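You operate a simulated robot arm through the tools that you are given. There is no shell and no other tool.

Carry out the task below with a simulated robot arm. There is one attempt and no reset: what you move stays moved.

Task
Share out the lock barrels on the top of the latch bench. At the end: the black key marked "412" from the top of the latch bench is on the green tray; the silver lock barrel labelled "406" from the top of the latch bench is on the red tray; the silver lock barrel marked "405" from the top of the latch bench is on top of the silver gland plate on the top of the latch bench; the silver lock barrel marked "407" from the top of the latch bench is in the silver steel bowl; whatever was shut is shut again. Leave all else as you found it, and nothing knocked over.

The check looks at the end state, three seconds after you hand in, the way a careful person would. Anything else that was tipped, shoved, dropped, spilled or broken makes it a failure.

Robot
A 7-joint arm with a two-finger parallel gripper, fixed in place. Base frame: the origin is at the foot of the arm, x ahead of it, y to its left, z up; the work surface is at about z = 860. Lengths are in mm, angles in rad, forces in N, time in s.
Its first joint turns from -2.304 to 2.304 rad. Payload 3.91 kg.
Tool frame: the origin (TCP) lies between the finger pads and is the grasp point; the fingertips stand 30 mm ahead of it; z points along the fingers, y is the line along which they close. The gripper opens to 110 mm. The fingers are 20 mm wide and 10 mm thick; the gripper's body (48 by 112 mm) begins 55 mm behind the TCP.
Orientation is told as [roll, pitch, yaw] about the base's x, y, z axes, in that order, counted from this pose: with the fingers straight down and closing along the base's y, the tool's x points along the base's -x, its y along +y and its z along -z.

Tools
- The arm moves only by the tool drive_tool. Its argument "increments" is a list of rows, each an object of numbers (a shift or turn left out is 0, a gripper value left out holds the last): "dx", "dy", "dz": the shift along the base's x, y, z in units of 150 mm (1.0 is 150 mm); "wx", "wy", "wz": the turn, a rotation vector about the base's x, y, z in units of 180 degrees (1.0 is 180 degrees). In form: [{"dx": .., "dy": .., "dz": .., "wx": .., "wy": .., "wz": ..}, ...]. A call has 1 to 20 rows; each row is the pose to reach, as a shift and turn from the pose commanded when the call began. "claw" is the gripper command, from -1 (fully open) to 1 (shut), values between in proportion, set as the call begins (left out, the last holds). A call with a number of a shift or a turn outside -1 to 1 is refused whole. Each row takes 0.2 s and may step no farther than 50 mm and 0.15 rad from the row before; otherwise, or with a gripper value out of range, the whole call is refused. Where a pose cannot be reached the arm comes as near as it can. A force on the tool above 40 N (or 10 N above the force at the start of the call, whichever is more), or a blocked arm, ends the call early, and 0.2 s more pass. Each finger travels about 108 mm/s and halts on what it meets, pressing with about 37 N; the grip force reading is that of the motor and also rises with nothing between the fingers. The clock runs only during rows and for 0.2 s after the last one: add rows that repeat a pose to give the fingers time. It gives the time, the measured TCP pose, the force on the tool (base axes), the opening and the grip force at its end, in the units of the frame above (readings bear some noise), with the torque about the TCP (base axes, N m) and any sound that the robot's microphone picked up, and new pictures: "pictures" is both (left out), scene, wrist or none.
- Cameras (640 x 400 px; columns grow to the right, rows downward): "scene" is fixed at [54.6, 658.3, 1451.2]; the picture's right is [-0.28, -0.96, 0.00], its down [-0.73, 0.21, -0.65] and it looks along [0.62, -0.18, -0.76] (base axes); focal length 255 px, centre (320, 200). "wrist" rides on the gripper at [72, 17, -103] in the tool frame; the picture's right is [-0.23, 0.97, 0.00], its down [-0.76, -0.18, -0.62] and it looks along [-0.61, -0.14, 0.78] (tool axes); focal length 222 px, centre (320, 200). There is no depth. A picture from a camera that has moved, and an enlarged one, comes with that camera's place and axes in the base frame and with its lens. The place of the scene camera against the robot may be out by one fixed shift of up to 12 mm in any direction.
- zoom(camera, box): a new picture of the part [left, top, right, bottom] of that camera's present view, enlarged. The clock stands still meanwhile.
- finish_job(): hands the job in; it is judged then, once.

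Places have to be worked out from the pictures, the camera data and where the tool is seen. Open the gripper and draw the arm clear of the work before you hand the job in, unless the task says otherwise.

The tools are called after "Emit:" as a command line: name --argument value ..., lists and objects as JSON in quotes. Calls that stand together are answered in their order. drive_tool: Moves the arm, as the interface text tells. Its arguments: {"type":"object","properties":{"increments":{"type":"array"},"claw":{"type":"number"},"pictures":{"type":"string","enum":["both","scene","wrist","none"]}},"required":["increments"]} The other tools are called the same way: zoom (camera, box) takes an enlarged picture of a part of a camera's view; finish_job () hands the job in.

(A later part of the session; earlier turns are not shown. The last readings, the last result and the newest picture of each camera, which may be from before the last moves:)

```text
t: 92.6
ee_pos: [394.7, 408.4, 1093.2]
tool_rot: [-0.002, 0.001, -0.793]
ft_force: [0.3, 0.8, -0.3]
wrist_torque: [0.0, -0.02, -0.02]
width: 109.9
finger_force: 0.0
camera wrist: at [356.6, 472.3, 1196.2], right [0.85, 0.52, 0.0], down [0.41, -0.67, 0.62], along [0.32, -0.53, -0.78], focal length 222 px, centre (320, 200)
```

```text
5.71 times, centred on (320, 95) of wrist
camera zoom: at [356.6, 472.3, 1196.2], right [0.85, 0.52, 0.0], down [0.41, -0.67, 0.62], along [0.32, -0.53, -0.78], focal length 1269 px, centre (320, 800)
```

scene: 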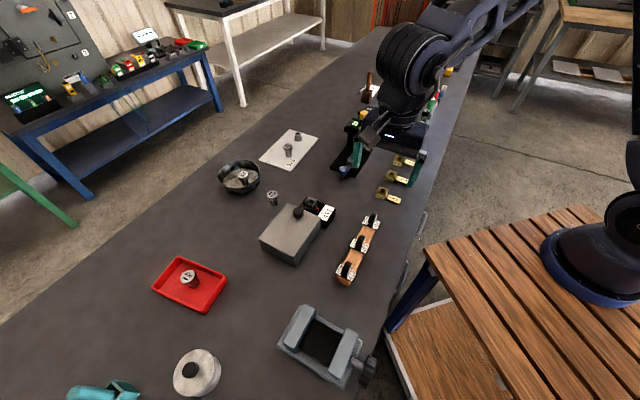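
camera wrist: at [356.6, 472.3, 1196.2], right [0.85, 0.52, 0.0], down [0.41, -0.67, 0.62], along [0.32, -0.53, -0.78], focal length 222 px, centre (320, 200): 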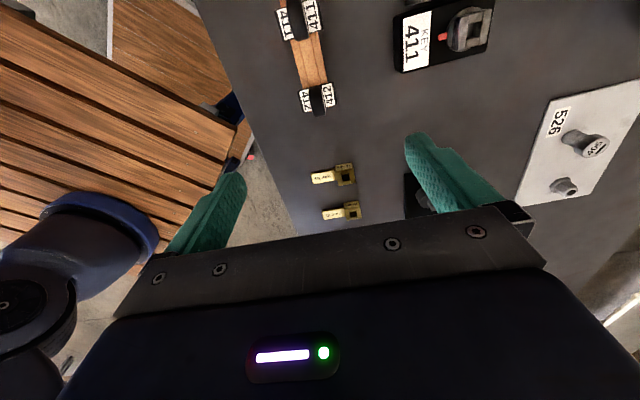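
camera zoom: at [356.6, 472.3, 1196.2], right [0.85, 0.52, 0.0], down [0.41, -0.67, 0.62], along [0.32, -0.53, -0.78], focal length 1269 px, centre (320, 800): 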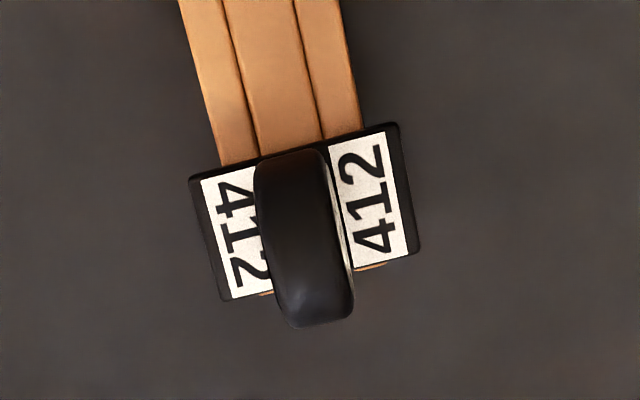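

Key centre ≈(392.5, 405), disc about 14 mm thick, orientation matches the gripper. Descending to z≈990 to re-measure heights.

Emit:
drive_tool --increments '[{"dx": -0.01, "dy": -0.021, "dz": -0.25}, {"dx": -0.01, "dy": -0.021, "dz": -0.5}, {"dx": -0.01, "dy": -0.021, "dz": -0.683}, {"dx": -0.01, "dy": -0.021, "dz": -0.683}]' --claw -0.27 --pictures "both"

Emit:
zoom --camera "wrist" --box '[260, 80, 380, 180]'

```text
t: 93.6
ee_pos: [391.8, 404.6, 989.3]
tool_rot: [0.0, 0.001, -0.794]
ft_force: [-0.1, 0.4, -0.5]
wrist_torque: [0.01, 0.01, -0.03]
width: 69.7
finger_force: 0.1
camera wrist: at [354.1, 468.2, 1092.2], right [0.85, 0.52, 0.0], down [0.41, -0.67, 0.62], along [0.32, -0.53, -0.78], focal length 222 px, centre (320, 200)
```

scene: 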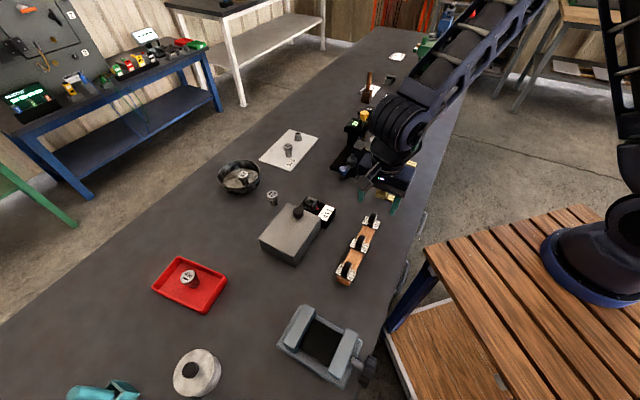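
wrist: 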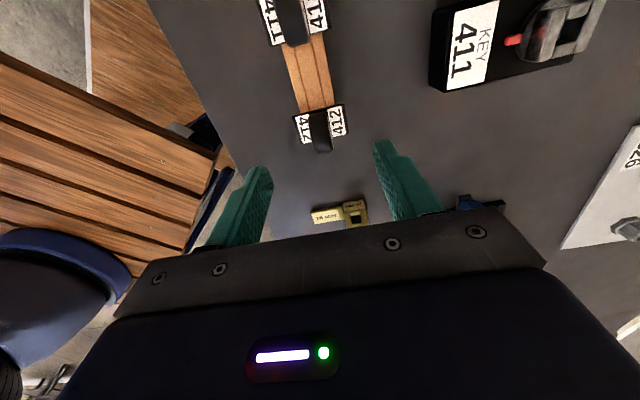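

```text
4.00 times, centred on (320, 130) of wrist
camera zoom: at [354.1, 468.2, 1092.2], right [0.85, 0.52, 0.0], down [0.41, -0.67, 0.62], along [0.32, -0.53, -0.78], focal length 888 px, centre (320, 480)
```

zoom: 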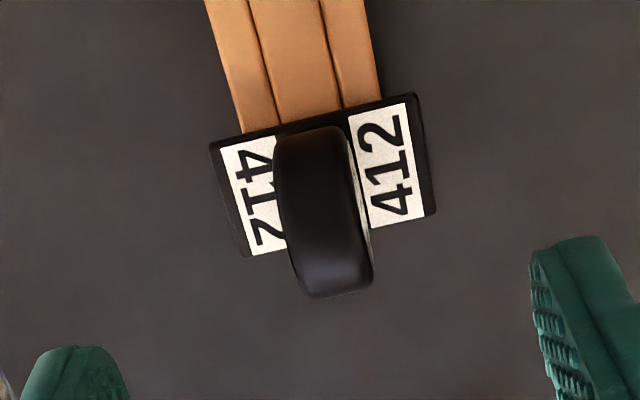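

Disc centre height ≈909 (radius ≈17), flange top ≈888. Descending to z≈924 so the fingertips stop just above the flange, with a 0.8 mm centring shift.

Emit:
drive_tool --increments '[{"dx": 0.004, "dy": 0.004, "dz": -0.2}, {"dx": 0.004, "dy": 0.004, "dz": -0.36}, {"dx": 0.004, "dy": 0.004, "dz": -0.44}, {"dx": 0.004, "dy": 0.004, "dz": -0.44}]' --pictures "both"

Emit:
zoom --camera "wrist" --box '[220, 110, 420, 250]'

Emit:
zoom --camera "scene" --box '[320, 150, 430, 260]'

```text
t: 94.6
ee_pos: [393.1, 406.8, 923.0]
tool_rot: [0.001, 0.0, -0.794]
ft_force: [0.2, -0.5, 0.1]
wrist_torque: [0.03, -0.01, 0.01]
width: 69.7
finger_force: 0.0
camera wrist: at [355.2, 469.8, 1027.0], right [0.85, 0.52, 0.0], down [0.41, -0.67, 0.62], along [0.32, -0.53, -0.78], focal length 222 px, centre (320, 200)
```

scene: 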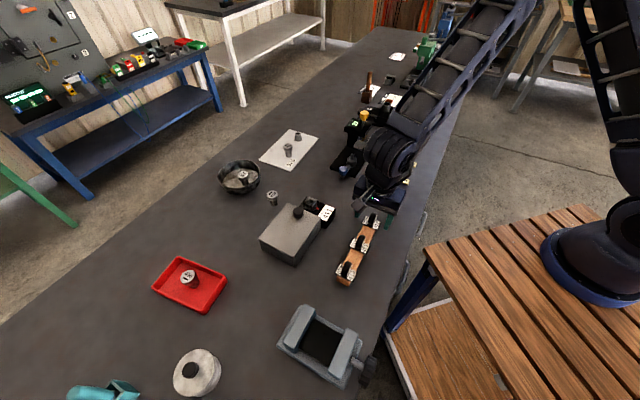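
wrist: 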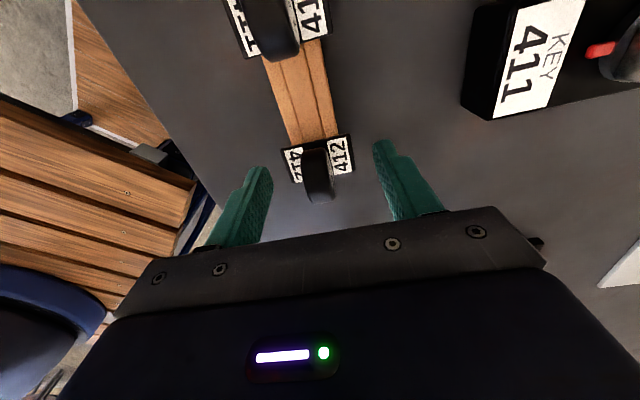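

```text
2.86 times, centred on (320, 180) of wrist
camera zoom: at [355.2, 469.8, 1027.0], right [0.85, 0.52, 0.0], down [0.41, -0.67, 0.62], along [0.32, -0.53, -0.78], focal length 635 px, centre (320, 257)
```

zoom: 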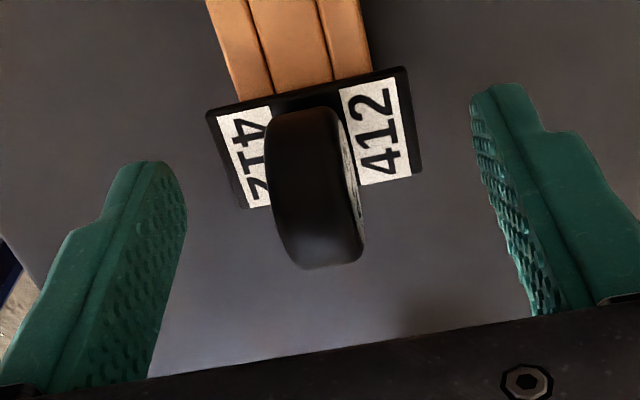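

```text
3.64 times, centred on (375, 205) of scene
camera zoom: at [54.6, 658.3, 1451.2], right [-0.28, -0.96, 0.0], down [-0.73, 0.21, -0.65], along [0.62, -0.18, -0.76], focal length 929 px, centre (120, 182)
```

zoom: 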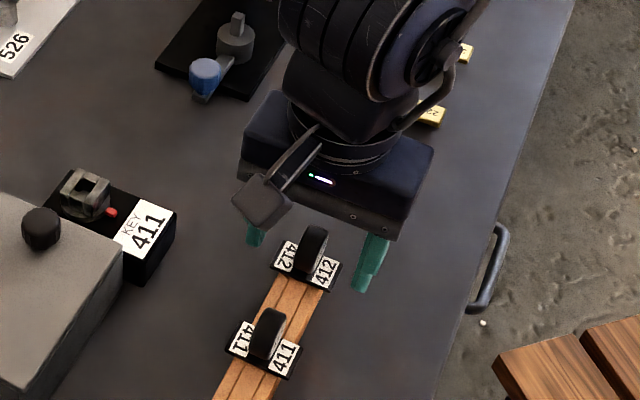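

Fingers straddle the disc, just above the flange. Closing on the key.

Emit:
drive_tool --increments '[{"dz": 0}, {"dz": 0}, {"dz": 0}, {"dz": 0}, {"dz": 0}]' --claw 1 --pictures "wrist"

Emit:
zoom --camera "wrist" --box '[220, 110, 420, 250]'

```text
t: 95.8
ee_pos: [393.5, 405.7, 923.9]
tool_rot: [0.0, -0.001, -0.795]
ft_force: [0.8, -0.5, 0.0]
wrist_torque: [0.0, 0.03, -0.03]
width: 14.2
finger_force: 36.9
camera wrist: at [355.2, 469.8, 1027.1], right [0.85, 0.52, 0.0], down [0.41, -0.67, 0.62], along [0.33, -0.53, -0.78], focal length 222 px, centre (320, 200)
```

wrist: 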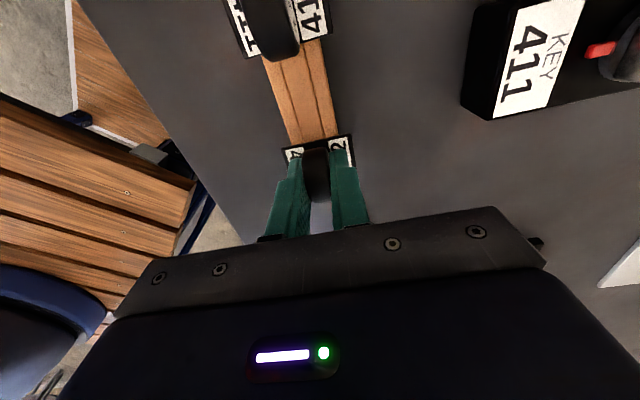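

```text
2.86 times, centred on (320, 180) of wrist
camera zoom: at [355.2, 469.8, 1027.1], right [0.85, 0.52, 0.0], down [0.41, -0.67, 0.62], along [0.33, -0.53, -0.78], focal length 635 px, centre (320, 257)
```

zoom: 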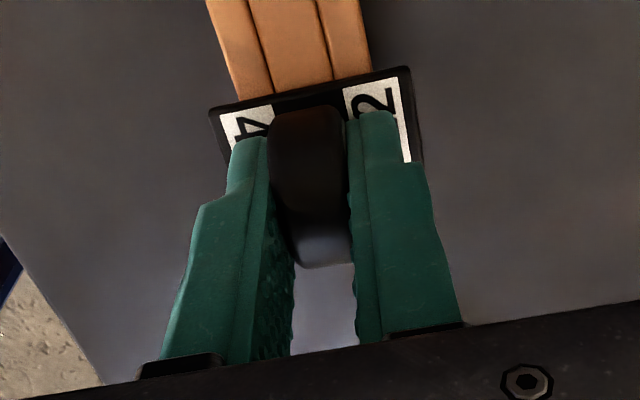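

Gripped at 14 mm. Lifting slowly straight up to draw the key out of the rack.

Emit:
drive_tool --increments '[{"dz": 0.03}, {"dz": 0.08}, {"dz": 0.15}, {"dz": 0.25}, {"dz": 0.4}, {"dz": 0.4}]' --pictures "both"

Emit:
zoom --camera "wrist" --box '[220, 50, 420, 250]'

Emit:
zoom --camera "scene" --box '[320, 150, 430, 260]'

```text
t: 97.2
ee_pos: [392.0, 406.3, 985.2]
tool_rot: [-0.001, -0.001, -0.794]
ft_force: [-0.2, -0.5, -0.3]
wrist_torque: [-0.02, -0.01, 0.04]
width: 14.2
finger_force: 36.7
camera wrist: at [354.2, 469.3, 1087.7], right [0.85, 0.52, 0.0], down [0.41, -0.67, 0.62], along [0.32, -0.53, -0.78], focal length 222 px, centre (320, 200)
```

scene: 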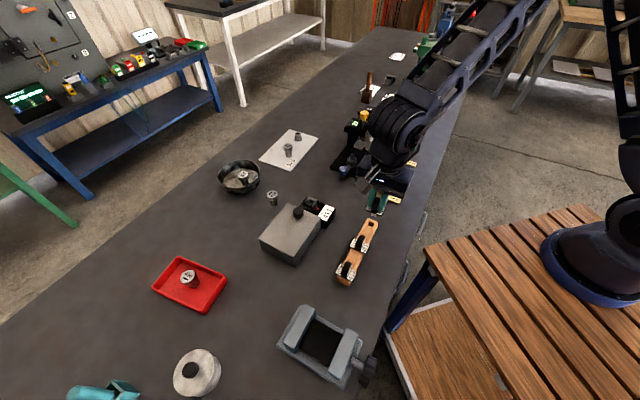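
wrist: 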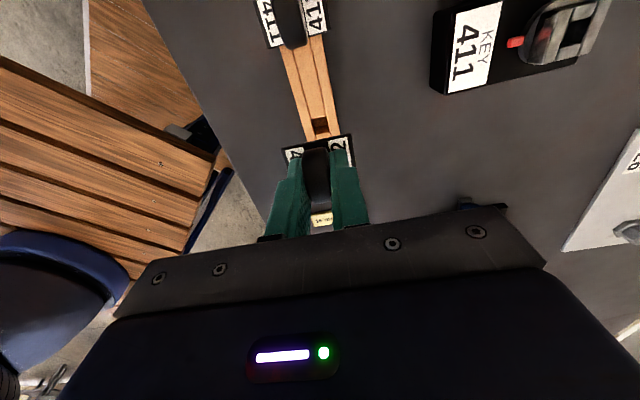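

```text
2.00 times, centred on (320, 150) of wrist
camera zoom: at [354.2, 469.3, 1087.7], right [0.85, 0.52, 0.0], down [0.41, -0.67, 0.62], along [0.32, -0.53, -0.78], focal length 444 px, centre (320, 300)
```

zoom: 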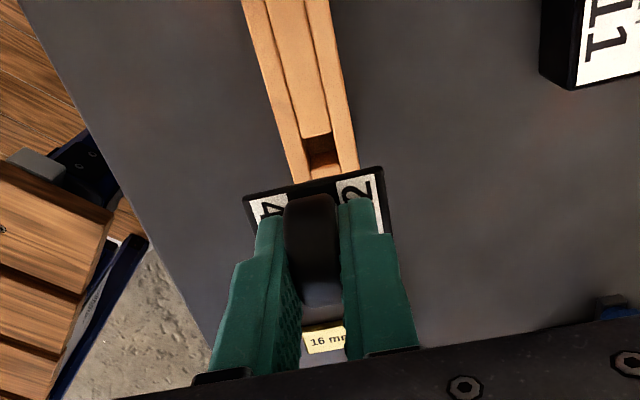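

```text
3.64 times, centred on (375, 205) of scene
camera zoom: at [54.6, 658.3, 1451.2], right [-0.28, -0.96, 0.0], down [-0.73, 0.21, -0.65], along [0.62, -0.18, -0.76], focal length 929 px, centre (120, 182)
```

zoom: 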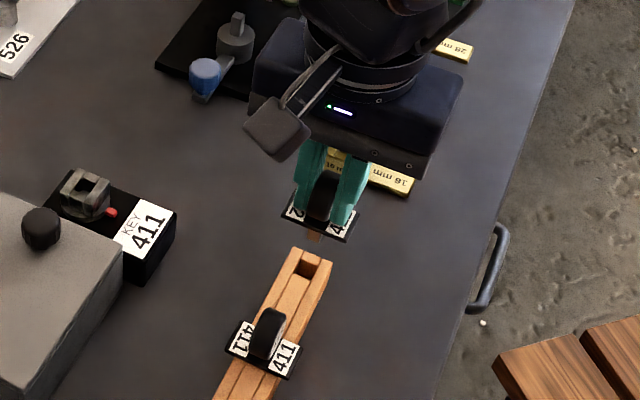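

Key 412 is out cleanly and the rack is undisturbed. Lifting to z≈1092, then carrying it to the gap while turning to the delivery azimuth.

Emit:
drive_tool --increments '[{"dz": 0.2}, {"dz": 0.45}, {"dz": 0.72}]' --pictures "none"

Emit:
drive_tool --increments '[{"dx": -0.218, "dy": 0.027, "wz": 0.0264}, {"dx": -0.436, "dy": 0.055, "wz": 0.0528}, {"dx": -0.655, "dy": 0.082, "wz": 0.0791}, {"dx": -0.873, "dy": 0.11, "wz": 0.1055}]' --pictures "none"

Emit:
drive_tool --increments '[{"dx": -0.218, "dy": 0.027, "wz": 0.0264}, {"dx": -0.436, "dy": 0.055, "wz": 0.0528}, {"dx": -0.655, "dy": 0.082, "wz": 0.0791}, {"dx": -0.873, "dy": 0.11, "wz": 0.1055}]' --pictures "none"

Emit:
drive_tool --increments '[{"dx": -0.218, "dy": 0.027, "wz": 0.0264}, {"dx": -0.436, "dy": 0.055, "wz": 0.0528}, {"dx": -0.655, "dy": 0.082, "wz": 0.0791}, {"dx": -0.873, "dy": 0.11, "wz": 0.1055}]' --pictures "both"

```text
t: 98.0
ee_pos: [392.6, 405.5, 1095.2]
tool_rot: [-0.001, 0.0, -0.795]
ft_force: [0.2, -0.3, -1.5]
wrist_torque: [-0.04, 0.0, 0.02]
width: 14.2
finger_force: 37.3
```

```text
t: 99.0
ee_pos: [259.8, 423.6, 1092.0]
tool_rot: [0.0, -0.001, -0.46]
ft_force: [0.0, 0.0, -0.7]
wrist_torque: [0.05, 0.02, 0.0]
width: 14.1
finger_force: 36.9
```

```text
t: 100.0
ee_pos: [132.3, 438.9, 1091.9]
tool_rot: [-0.001, 0.001, -0.129]
ft_force: [0.7, -0.6, -0.5]
wrist_torque: [0.01, 0.0, -0.02]
width: 14.2
finger_force: 36.6
```

```text
t: 101.0
ee_pos: [0.7, 455.8, 1092.0]
tool_rot: [0.0, 0.001, 0.201]
ft_force: [-0.4, -0.5, -0.4]
wrist_torque: [0.0, 0.03, -0.01]
width: 14.3
finger_force: 37.4
camera wrist: at [-72.9, 457.9, 1194.4], right [0.03, 1.0, 0.0], down [0.78, -0.02, 0.62], along [0.62, -0.02, -0.78], focal length 222 px, centre (320, 200)
```

scene: 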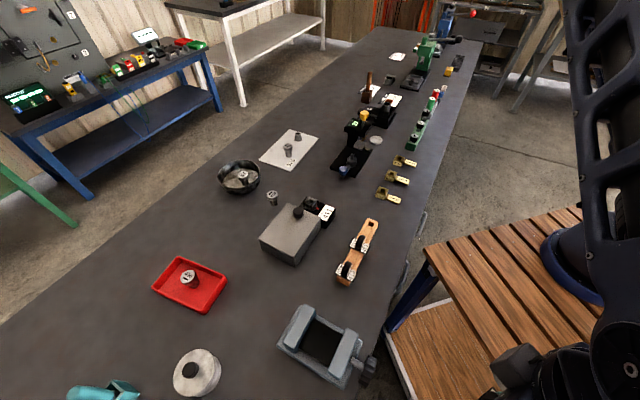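
wrist: 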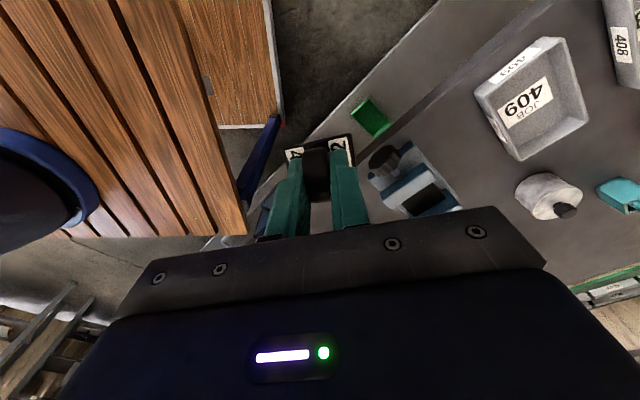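

Key hangs straight in the grip. Now tilting the tool 60° toward azimuth 0.2 rad while still high above everything.

Emit:
drive_tool --increments '[{"dx": 0.1365, "dy": 0.0277, "dz": 0.009, "wx": 0.0083, "wy": -0.0409}, {"dx": 0.2705, "dy": 0.0549, "dz": 0.037, "wx": 0.0166, "wy": -0.0817}, {"dx": 0.4005, "dy": 0.0812, "dz": 0.081, "wx": 0.0249, "wy": -0.1226}, {"dx": 0.5227, "dy": 0.106, "dz": 0.143, "wx": 0.0331, "wy": -0.1635}, {"dx": 0.6357, "dy": 0.1289, "dz": 0.22, "wx": 0.0414, "wy": -0.204}, {"dx": 0.7389, "dy": 0.1499, "dz": 0.312, "wx": 0.0497, "wy": -0.2449}, {"dx": 0.8291, "dy": 0.1681, "dz": 0.417, "wx": 0.0579, "wy": -0.2858}, {"dx": 0.9055, "dy": 0.1836, "dz": 0.533, "wx": 0.0662, "wy": -0.3266}, {"dx": 0.9055, "dy": 0.1836, "dz": 0.533, "wx": 0.0662, "wy": -0.3266}]' --pictures "both"

```text
t: 103.0
ee_pos: [134.0, 482.4, 1170.9]
tool_rot: [-0.003, -1.048, 0.203]
ft_force: [-0.1, 0.3, -0.3]
wrist_torque: [0.01, 0.02, -0.03]
width: 14.1
finger_force: 36.7
camera wrist: at [8.6, 474.1, 1159.6], right [-0.08, 0.98, 0.2], down [-0.12, -0.21, 0.97], along [0.99, 0.06, 0.14], focal length 222 px, centre (320, 200)
```

scene: 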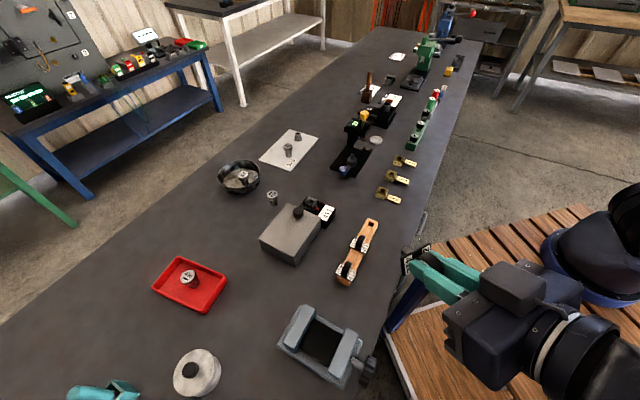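
wrist: 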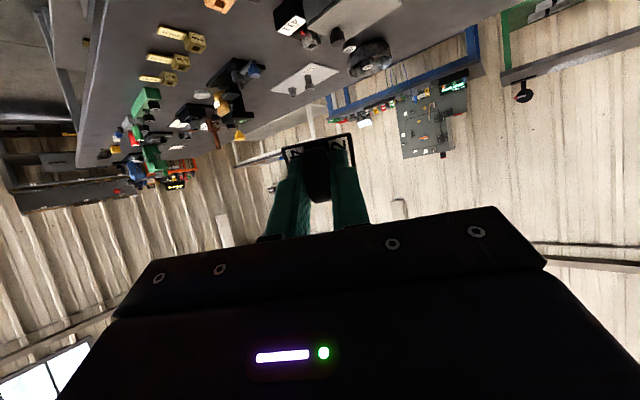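

The tilt pose is reached with the key held firmly. Moving 131 mm toward −x so the key clears the bench edge and vise knob, then descending.

Emit:
drive_tool --increments '[{"dx": -0.218}, {"dx": -0.436}, {"dx": -0.655}, {"dx": -0.873, "dy": 0.016}, {"dx": -0.873, "dy": 0.016}]' --pictures "none"

Emit:
drive_tool --increments '[{"dz": -0.25}, {"dz": -0.5}, {"dz": -0.75}, {"dz": -1.0}]' --pictures "scene"

Emit:
drive_tool --increments '[{"dz": -0.25}, {"dz": -0.5}, {"dz": -0.75}, {"dz": -1.0}]' --pictures "both"

```text
t: 104.2
ee_pos: [5.3, 487.1, 1173.4]
tool_rot: [0.0, -1.048, 0.201]
ft_force: [0.7, 0.4, -0.8]
wrist_torque: [0.01, 0.02, 0.0]
width: 14.1
finger_force: 36.6
```

```text
t: 105.2
ee_pos: [6.1, 486.0, 1021.5]
tool_rot: [0.003, -1.046, 0.198]
ft_force: [-0.3, -0.6, -0.4]
wrist_torque: [0.01, 0.04, -0.02]
width: 14.3
finger_force: 37.2
```

scene: 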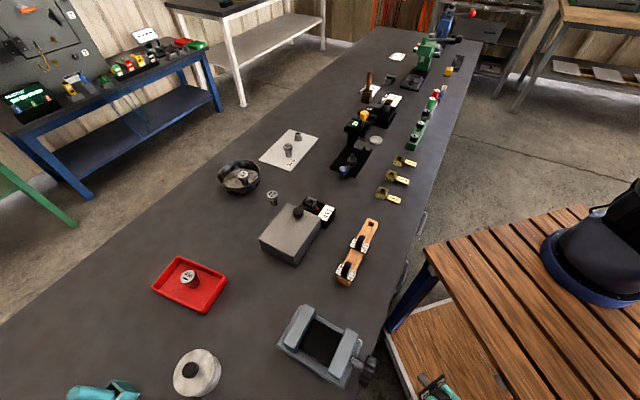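

```text
t: 106.2
ee_pos: [3.1, 486.1, 870.6]
tool_rot: [0.0, -1.049, 0.201]
ft_force: [1.1, 0.2, -0.8]
wrist_torque: [0.01, 0.01, -0.03]
width: 14.5
finger_force: 36.9
camera wrist: at [-122.1, 478.1, 859.6], right [-0.08, 0.98, 0.2], down [-0.12, -0.21, 0.97], along [0.99, 0.06, 0.13], focal length 222 px, centre (320, 200)
```

scene: 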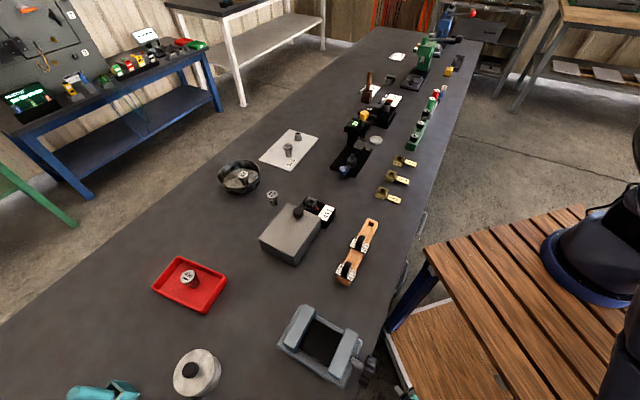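
wrist: 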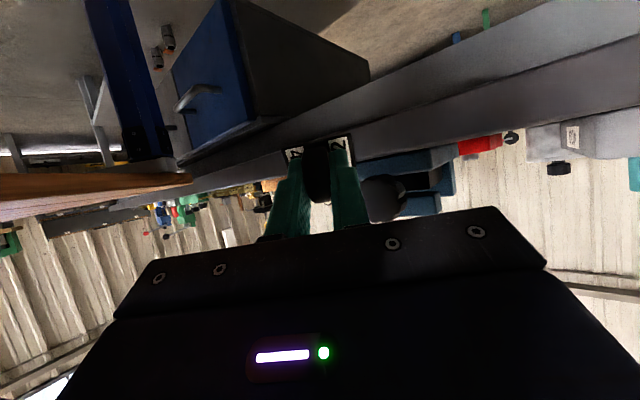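

Key is alongside the bench edge with clearance to the knob and the wooden table. Continuing down.

Emit:
drive_tool --increments '[{"dz": -0.25}, {"dz": -0.5}, {"dz": -0.75}, {"dz": -1.0}]' --pictures "both"

Emit:
drive_tool --increments '[{"dz": -0.25}, {"dz": -0.5}, {"dz": -0.75}, {"dz": -1.0}]' --pictures "both"

```text
t: 107.2
ee_pos: [3.3, 486.1, 719.5]
tool_rot: [0.001, -1.048, 0.201]
ft_force: [-0.5, -0.5, -0.4]
wrist_torque: [0.0, -0.01, 0.02]
width: 14.1
finger_force: 36.9
camera wrist: at [-122.5, 477.0, 709.4], right [-0.08, 0.98, 0.2], down [-0.12, -0.21, 0.97], along [0.99, 0.06, 0.13], focal length 222 px, centre (320, 200)
```

scene: 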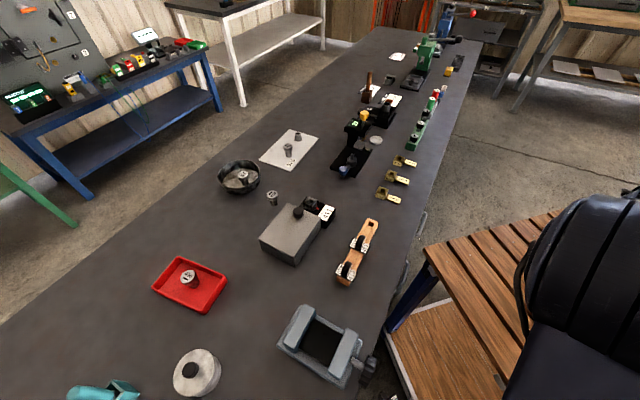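
wrist: 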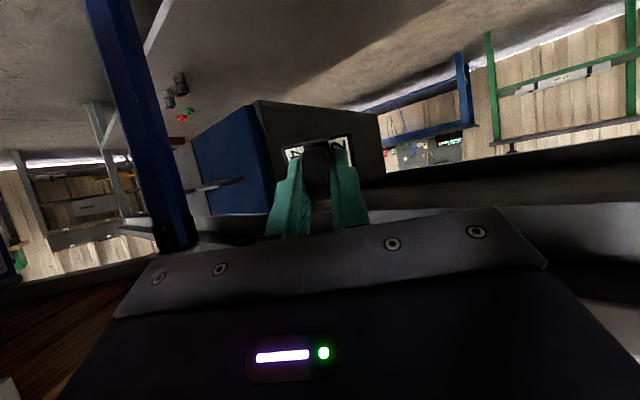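

```text
t: 108.2
ee_pos: [5.4, 489.7, 571.2]
tool_rot: [0.0, -1.047, 0.201]
ft_force: [0.7, -0.1, -0.7]
wrist_torque: [0.04, 0.03, -0.02]
width: 14.2
finger_force: 36.7
camera wrist: at [-120.6, 480.4, 559.1], right [-0.08, 0.98, 0.2], down [-0.12, -0.21, 0.97], along [0.99, 0.06, 0.14], focal length 222 px, centre (320, 200)
```

scene: 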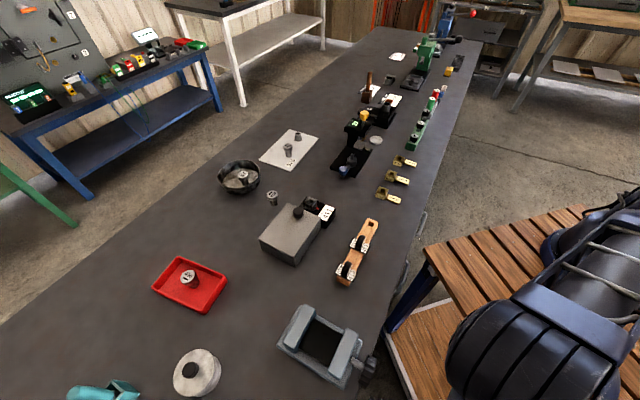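
wrist: 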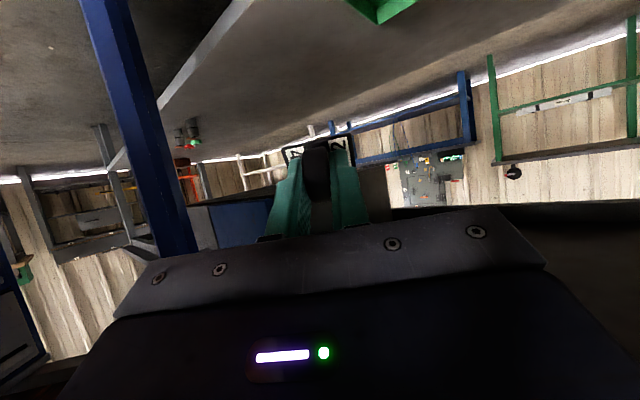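

Elbow is on the table side and the tray is coming into view. I'll lower another 75 mm, then advance in small steps while watching the elbow.

Emit:
drive_tool --increments '[{"dz": -0.2}, {"dz": -0.4}, {"dz": -0.5}, {"dz": -0.5}]' --pictures "both"

Emit:
zoom --camera "scene" --box '[340, 200, 640, 400]'

```text
t: 109.2
ee_pos: [4.2, 487.0, 496.2]
tool_rot: [-0.001, -1.048, 0.201]
ft_force: [-0.1, -0.5, -1.3]
wrist_torque: [-0.04, 0.0, 0.01]
width: 14.1
finger_force: 36.8
camera wrist: at [-120.8, 478.7, 485.0], right [-0.08, 0.98, 0.2], down [-0.12, -0.21, 0.97], along [0.99, 0.06, 0.13], focal length 222 px, centre (320, 200)
```

scene: 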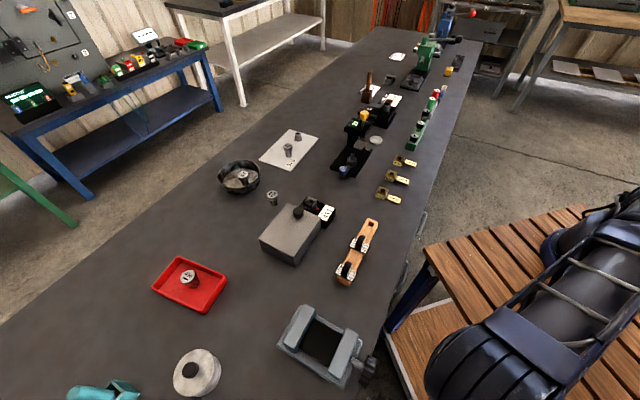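
wrist: 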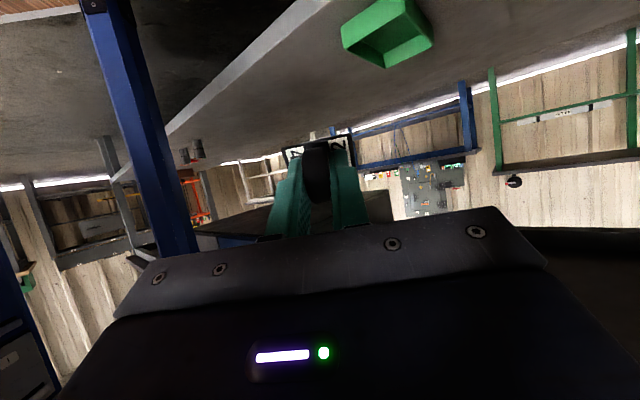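

```text
2.00 times, centred on (490, 300) of scene
camera zoom: at [54.6, 658.3, 1451.2], right [-0.28, -0.96, 0.0], down [-0.73, 0.21, -0.65], along [0.62, -0.18, -0.76], focal length 511 px, centre (-20, 0)
```

zoom: 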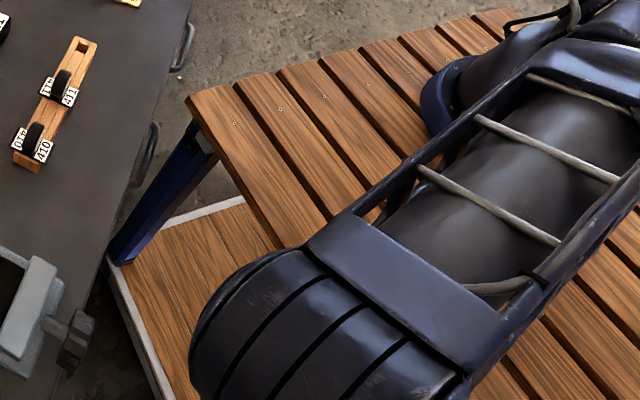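

Elbow well clear. Zooming on the tray in the wrist view to confirm its position from this new viewpoint.

Emit:
zoom --camera "wrist" --box '[310, 0, 470, 100]'

```text
4.00 times, centred on (390, 50) of wrist
camera zoom: at [-120.8, 478.7, 485.0], right [-0.08, 0.98, 0.2], down [-0.12, -0.21, 0.97], along [0.99, 0.06, 0.13], focal length 888 px, centre (40, 800)
```

zoom: 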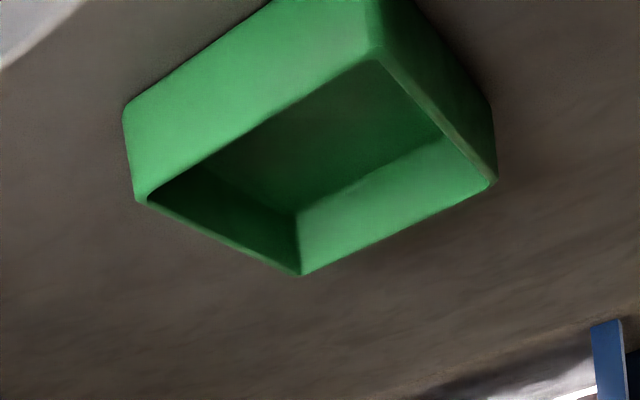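

Rim corners agree with the earlier estimate (centre ≈(227, 649), z≈330). Advancing the first third toward the tray, watching the elbow.

Emit:
drive_tool --increments '[{"dx": 0.11, "dy": 0.092, "dz": -0.08}, {"dx": 0.22, "dy": 0.184, "dz": -0.16}, {"dx": 0.33, "dy": 0.276, "dz": -0.24}, {"dx": 0.433, "dy": 0.367, "dz": -0.313}, {"dx": 0.433, "dy": 0.367, "dz": -0.313}]' --pictures "both"

Emit:
zoom --camera "scene" --box '[340, 200, 640, 400]'

```text
t: 110.4
ee_pos: [73.1, 541.2, 449.6]
tool_rot: [-0.001, -1.048, 0.203]
ft_force: [0.9, 0.4, -0.3]
wrist_torque: [0.0, 0.01, 0.01]
width: 14.5
finger_force: 37.7
camera wrist: at [-53.9, 532.6, 438.0], right [-0.08, 0.98, 0.2], down [-0.12, -0.2, 0.97], along [0.99, 0.06, 0.13], focal length 222 px, centre (320, 200)
```

scene: 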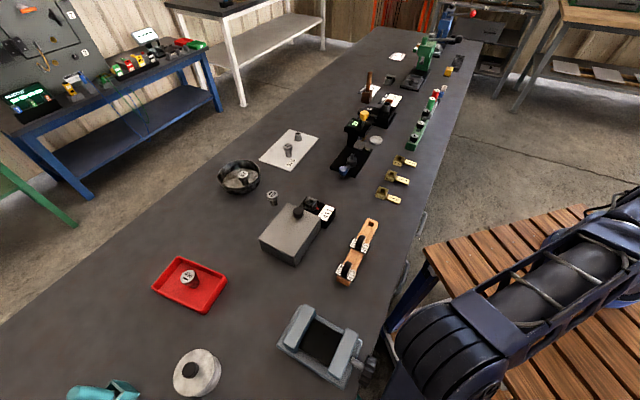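
wrist: 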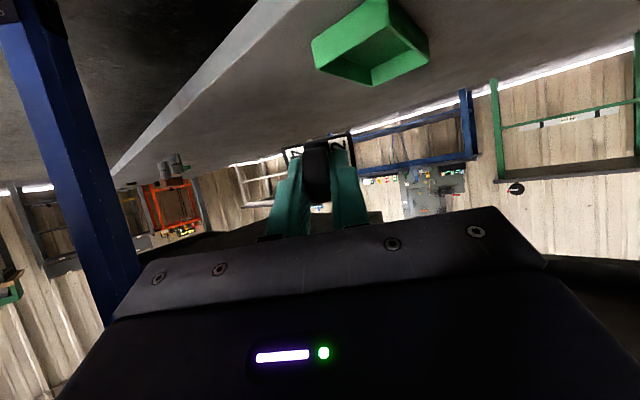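

```text
2.00 times, centred on (490, 300) of scene
camera zoom: at [54.6, 658.3, 1451.2], right [-0.28, -0.96, 0.0], down [-0.73, 0.21, -0.65], along [0.62, -0.18, -0.76], focal length 511 px, centre (-20, 0)
```

zoom: 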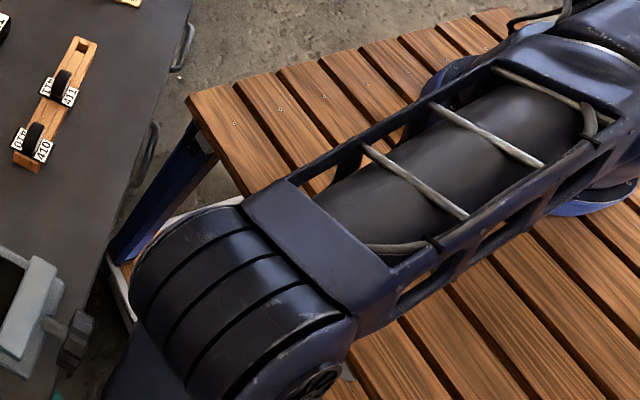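

Working out the arm's limits from these views, a 50° tilt at azimuth 0.5 rad gives a lower, roomier release pose. First I rotate the tool azimuth about the wrist to 0.5 rad.

Emit:
drive_tool --increments '[{"dx": -0.029, "dy": 0.117, "wz": 0.0318}, {"dx": -0.071, "dy": 0.231, "wz": 0.0636}, {"dx": -0.123, "dy": 0.341, "wz": 0.0954}, {"dx": -0.123, "dy": 0.341, "wz": 0.0954}]' --pictures "none"

Emit:
drive_tool --increments '[{"dx": -0.062, "dy": -0.034, "dz": -0.1, "wx": -0.0133, "wy": 0.0244}, {"dx": -0.123, "dy": -0.068, "dz": -0.2, "wx": -0.0266, "wy": 0.0487}, {"dx": -0.123, "dy": -0.068, "dz": -0.2, "wx": -0.0266, "wy": 0.0487}]' --pictures "both"

Emit:
zoom --camera "scene" --box '[340, 200, 640, 400]'

```text
t: 111.4
ee_pos: [53.2, 592.0, 449.3]
tool_rot: [0.0, -1.047, 0.503]
ft_force: [-0.1, 0.0, 0.0]
wrist_torque: [0.04, -0.05, 0.0]
width: 14.2
finger_force: 36.9
```

```text
t: 112.2
ee_pos: [32.8, 582.4, 420.7]
tool_rot: [0.0, -0.873, 0.502]
ft_force: [0.3, 0.3, -0.2]
wrist_torque: [-0.02, -0.04, 0.0]
width: 14.2
finger_force: 36.7
camera wrist: at [-84.9, 536.6, 431.2], right [-0.34, 0.92, 0.17], down [0.1, -0.15, 0.98], along [0.94, 0.35, -0.04], focal length 222 px, centre (320, 200)
```

scene: 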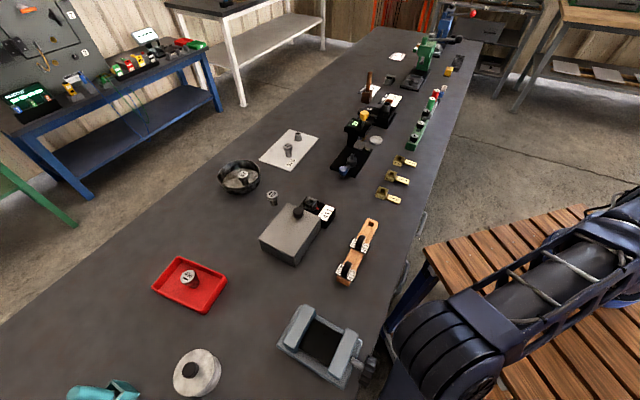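
wrist: 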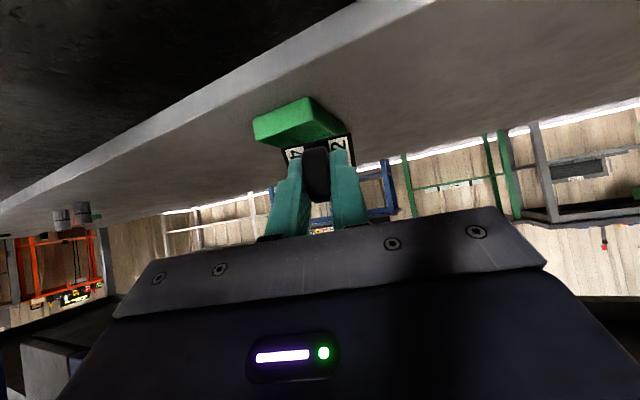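

```text
2.00 times, centred on (490, 300) of scene
camera zoom: at [54.6, 658.3, 1451.2], right [-0.28, -0.96, 0.0], down [-0.73, 0.21, -0.65], along [0.62, -0.18, -0.76], focal length 511 px, centre (-20, 0)
```

zoom: 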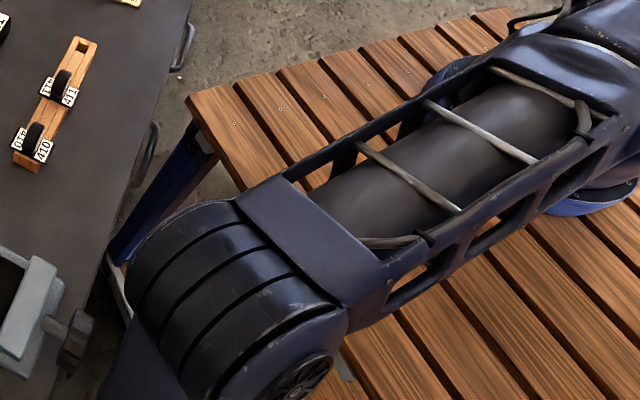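

All clear so far. Advancing toward the tray (110 mm in x, 34 in y, 20 down) while staying above the rim.

Emit:
drive_tool --increments '[{"dx": 0.183, "dy": 0.057, "dz": -0.033}, {"dx": 0.367, "dy": 0.113, "dz": -0.067}, {"dx": 0.55, "dy": 0.17, "dz": -0.1}, {"dx": 0.733, "dy": 0.227, "dz": -0.133}, {"dx": 0.733, "dy": 0.227, "dz": -0.133}]' --pictures "both"

Emit:
zoom --camera "scene" --box '[340, 200, 640, 400]'

Emit:
zoom --camera "wrist" --box '[200, 50, 460, 250]'

```text
t: 113.6
ee_pos: [78.1, 613.4, 402.9]
tool_rot: [0.014, -0.864, 0.569]
ft_force: [0.6, 0.1, 0.1]
wrist_torque: [-0.03, 0.02, -0.06]
width: 14.3
finger_force: 37.4
stopped in row 5: the arm was blocked; the commanded pose is now the measured one
camera wrist: at [-34.9, 558.5, 414.9], right [-0.41, 0.89, 0.18], down [0.12, -0.14, 0.98], along [0.9, 0.42, -0.05], focal length 222 px, centre (320, 200)
```

scene: 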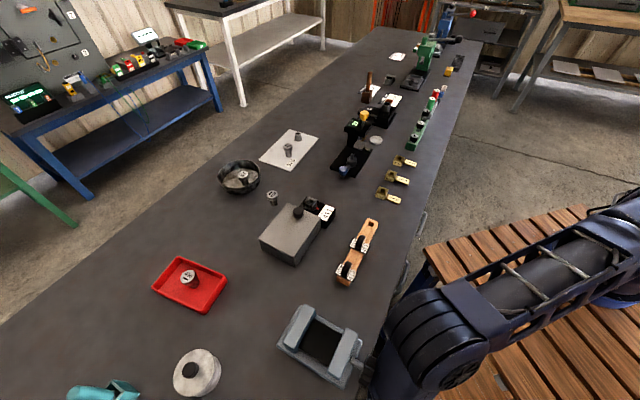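
wrist: 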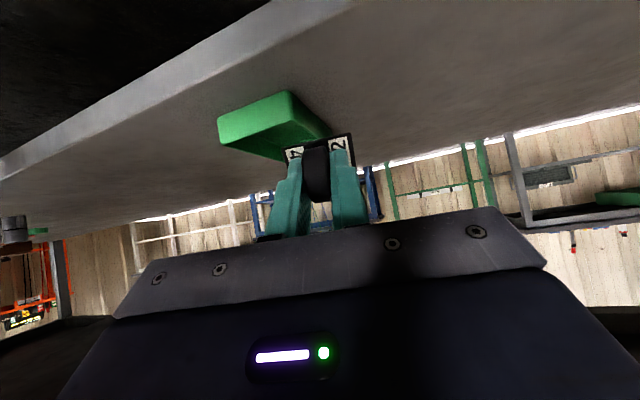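

```text
2.00 times, centred on (490, 300) of scene
camera zoom: at [54.6, 658.3, 1451.2], right [-0.28, -0.96, 0.0], down [-0.73, 0.21, -0.65], along [0.62, -0.18, -0.76], focal length 511 px, centre (-20, 0)
```

zoom: 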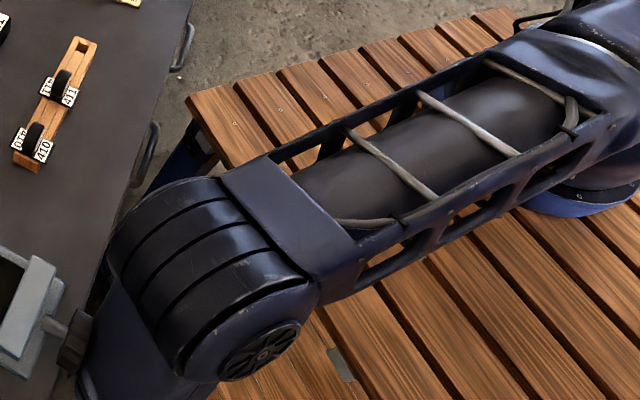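

```text
2.00 times, centred on (330, 150) of wrist
camera zoom: at [-34.9, 558.5, 414.9], right [-0.41, 0.89, 0.18], down [0.12, -0.14, 0.98], along [0.9, 0.42, -0.05], focal length 444 px, centre (300, 300)
```

zoom: 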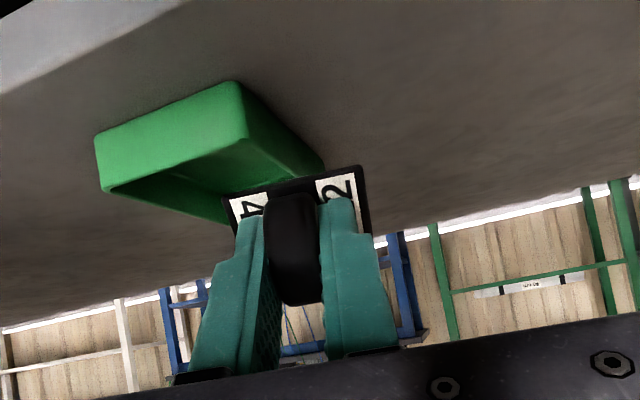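

The arm was blocked. The elbow/forearm is very near the vise knob, so I'll look closely there before moving.

Emit:
zoom --camera "scene" --box '[330, 320, 430, 400]'

```text
5.00 times, centred on (380, 360) of scene
camera zoom: at [54.6, 658.3, 1451.2], right [-0.28, -0.96, 0.0], down [-0.73, 0.21, -0.65], along [0.62, -0.18, -0.76], focal length 1277 px, centre (20, -600)
```

zoom: 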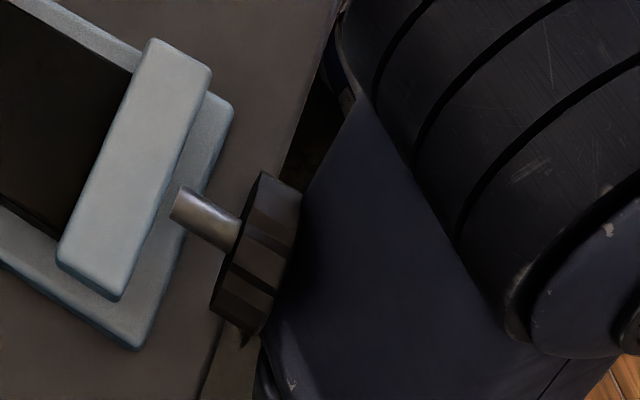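

The forearm cover is right against the knob in this view. Backing away the way I came.

Emit:
drive_tool --increments '[{"dx": -0.1, "dy": -0.06, "dz": 0.04}, {"dx": -0.2, "dy": -0.13, "dz": 0.08}, {"dx": -0.3, "dy": -0.2, "dz": 0.12}, {"dx": -0.3, "dy": -0.2, "dz": 0.12}]' --pictures "both"

Emit:
zoom --camera "scene" --box '[270, 270, 450, 400]'

```text
t: 114.6
ee_pos: [43.9, 584.6, 419.1]
tool_rot: [0.012, -0.865, 0.563]
ft_force: [-0.6, -0.6, -0.3]
wrist_torque: [0.01, 0.02, -0.04]
width: 14.3
finger_force: 37.2
camera wrist: at [-70.2, 531.2, 430.3], right [-0.4, 0.9, 0.18], down [0.12, -0.14, 0.98], along [0.91, 0.41, -0.05], focal length 222 px, centre (320, 200)
```

scene: 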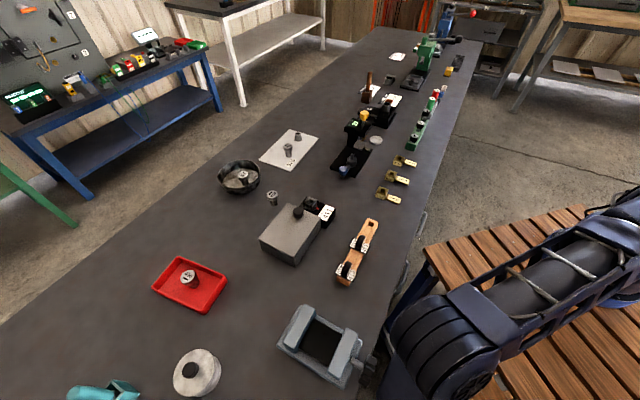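
wrist: 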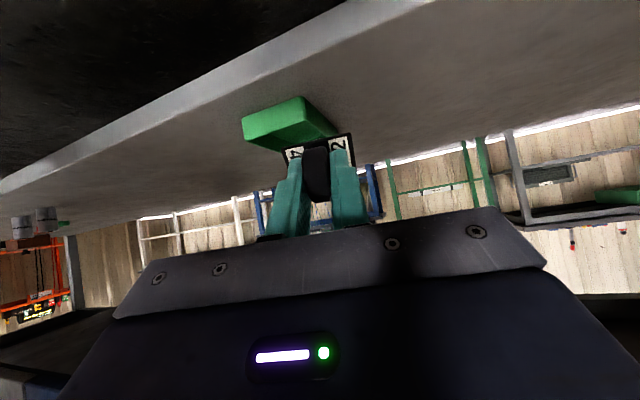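

```text
3.08 times, centred on (360, 335) of scene
camera zoom: at [54.6, 658.3, 1451.2], right [-0.28, -0.96, 0.0], down [-0.73, 0.21, -0.65], along [0.62, -0.18, -0.76], focal length 786 px, centre (197, -215)
```

zoom: 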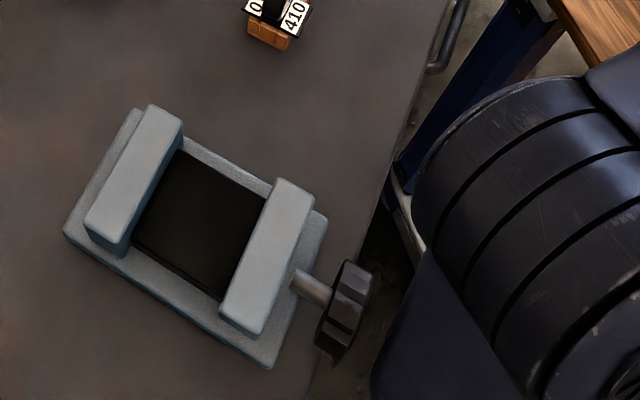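

The vise and knob look exactly as before. The pose reading lags the command by ~11 mm; I'll hold for a moment to see whether it settles.

Emit:
drive_tool --increments '[{"dz": 0}, {"dz": 0}, {"dz": 0}, {"dz": 0}]' --pictures "none"

```text
t: 115.6
ee_pos: [44.3, 584.1, 418.0]
tool_rot: [0.01, -0.865, 0.565]
ft_force: [0.8, -0.1, 0.3]
wrist_torque: [-0.01, 0.02, -0.01]
width: 14.1
finger_force: 37.6
```

It stays 11 mm off, so a joint is at its limit in this arm posture; I'll go back out, reset the elbow by extending the arm, and repeat the rehearsed approach that worked. First retreat away from the bench and up.

Emit:
drive_tool --increments '[{"dx": -0.13, "dy": -0.05, "dz": 0.2}, {"dx": -0.26, "dy": -0.1, "dz": 0.4}, {"dx": -0.4, "dy": -0.16, "dz": 0.6}, {"dx": -0.4, "dy": -0.16, "dz": 0.66}, {"dx": -0.4, "dy": -0.16, "dz": 0.66}]' --pictures "both"

```text
t: 116.8
ee_pos: [-18.3, 560.2, 516.4]
tool_rot: [0.009, -0.864, 0.563]
ft_force: [0.1, -0.3, -0.9]
wrist_torque: [0.03, 0.0, 0.0]
width: 14.0
finger_force: 37.0
camera wrist: at [-131.5, 506.8, 528.4], right [-0.4, 0.9, 0.18], down [0.12, -0.14, 0.98], along [0.91, 0.41, -0.05], focal length 222 px, centre (320, 200)
```

scene: 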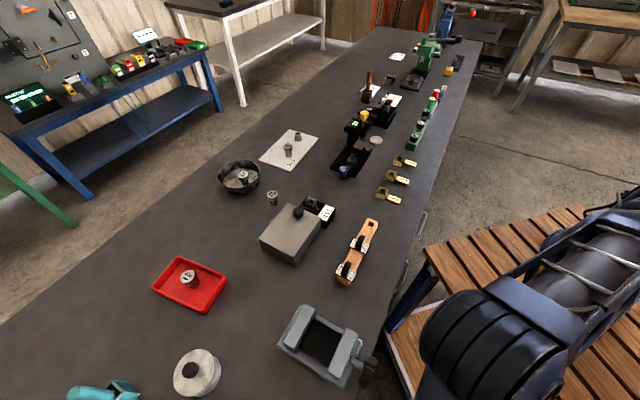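
wrist: 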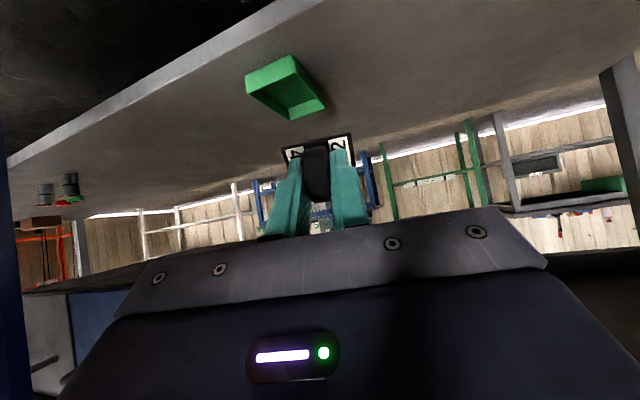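

Still a small offset; continuing up and out of the gap.

Emit:
drive_tool --increments '[{"dz": 0.25}, {"dz": 0.5}, {"dz": 0.75}, {"dz": 1.0}]' --pictures "none"

Emit:
drive_tool --increments '[{"dz": 0.25}, {"dz": 0.5}, {"dz": 0.75}, {"dz": 1.0}]' --pictures "scene"

Emit:
drive_tool --increments '[{"dz": 0.25}, {"dz": 0.5}, {"dz": 0.75}, {"dz": 1.0}]' --pictures "scene"

Emit:
drive_tool --increments '[{"dz": 0.25}, {"dz": 0.5}, {"dz": 0.75}, {"dz": 1.0}]' --pictures "both"

```text
t: 117.8
ee_pos: [-17.5, 559.8, 665.8]
tool_rot: [0.007, -0.864, 0.565]
ft_force: [-0.2, -0.4, -1.3]
wrist_torque: [0.02, 0.01, 0.03]
width: 14.0
finger_force: 37.3
```

```text
t: 118.8
ee_pos: [-16.3, 558.2, 816.4]
tool_rot: [0.008, -0.862, 0.562]
ft_force: [-0.6, -0.1, -0.7]
wrist_torque: [-0.01, -0.01, -0.01]
width: 14.2
finger_force: 37.1
```

scene: 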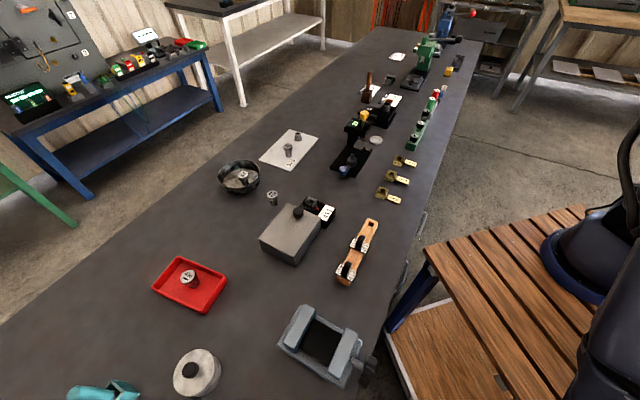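

```text
t: 119.8
ee_pos: [-17.2, 560.7, 967.3]
tool_rot: [0.008, -0.864, 0.565]
ft_force: [0.2, 0.1, -0.6]
wrist_torque: [-0.01, -0.01, 0.0]
width: 13.9
finger_force: 37.1
```

scene: 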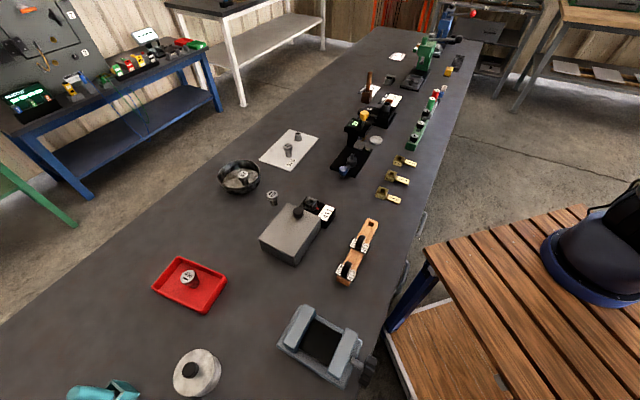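

```text
t: 120.8
ee_pos: [-18.1, 562.4, 1117.5]
tool_rot: [0.011, -0.864, 0.562]
ft_force: [-0.5, -0.2, -0.4]
wrist_torque: [-0.02, -0.05, -0.03]
width: 14.2
finger_force: 37.2
camera wrist: at [-131.9, 507.4, 1129.2], right [-0.4, 0.9, 0.18], down [0.12, -0.14, 0.98], along [0.91, 0.41, -0.05], focal length 222 px, centre (320, 200)
```

scene: 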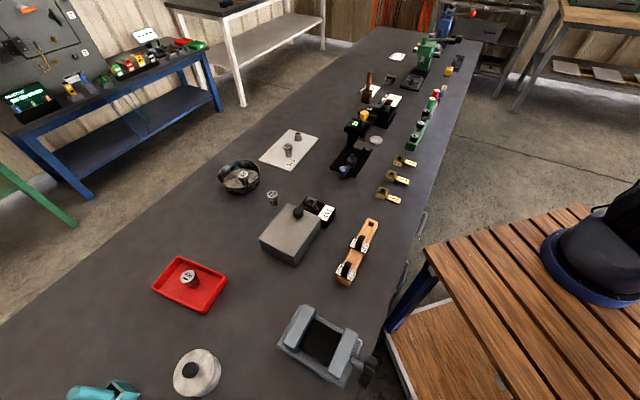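
wrist: 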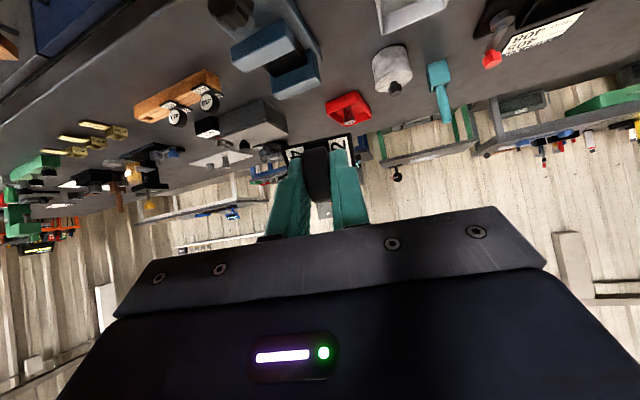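

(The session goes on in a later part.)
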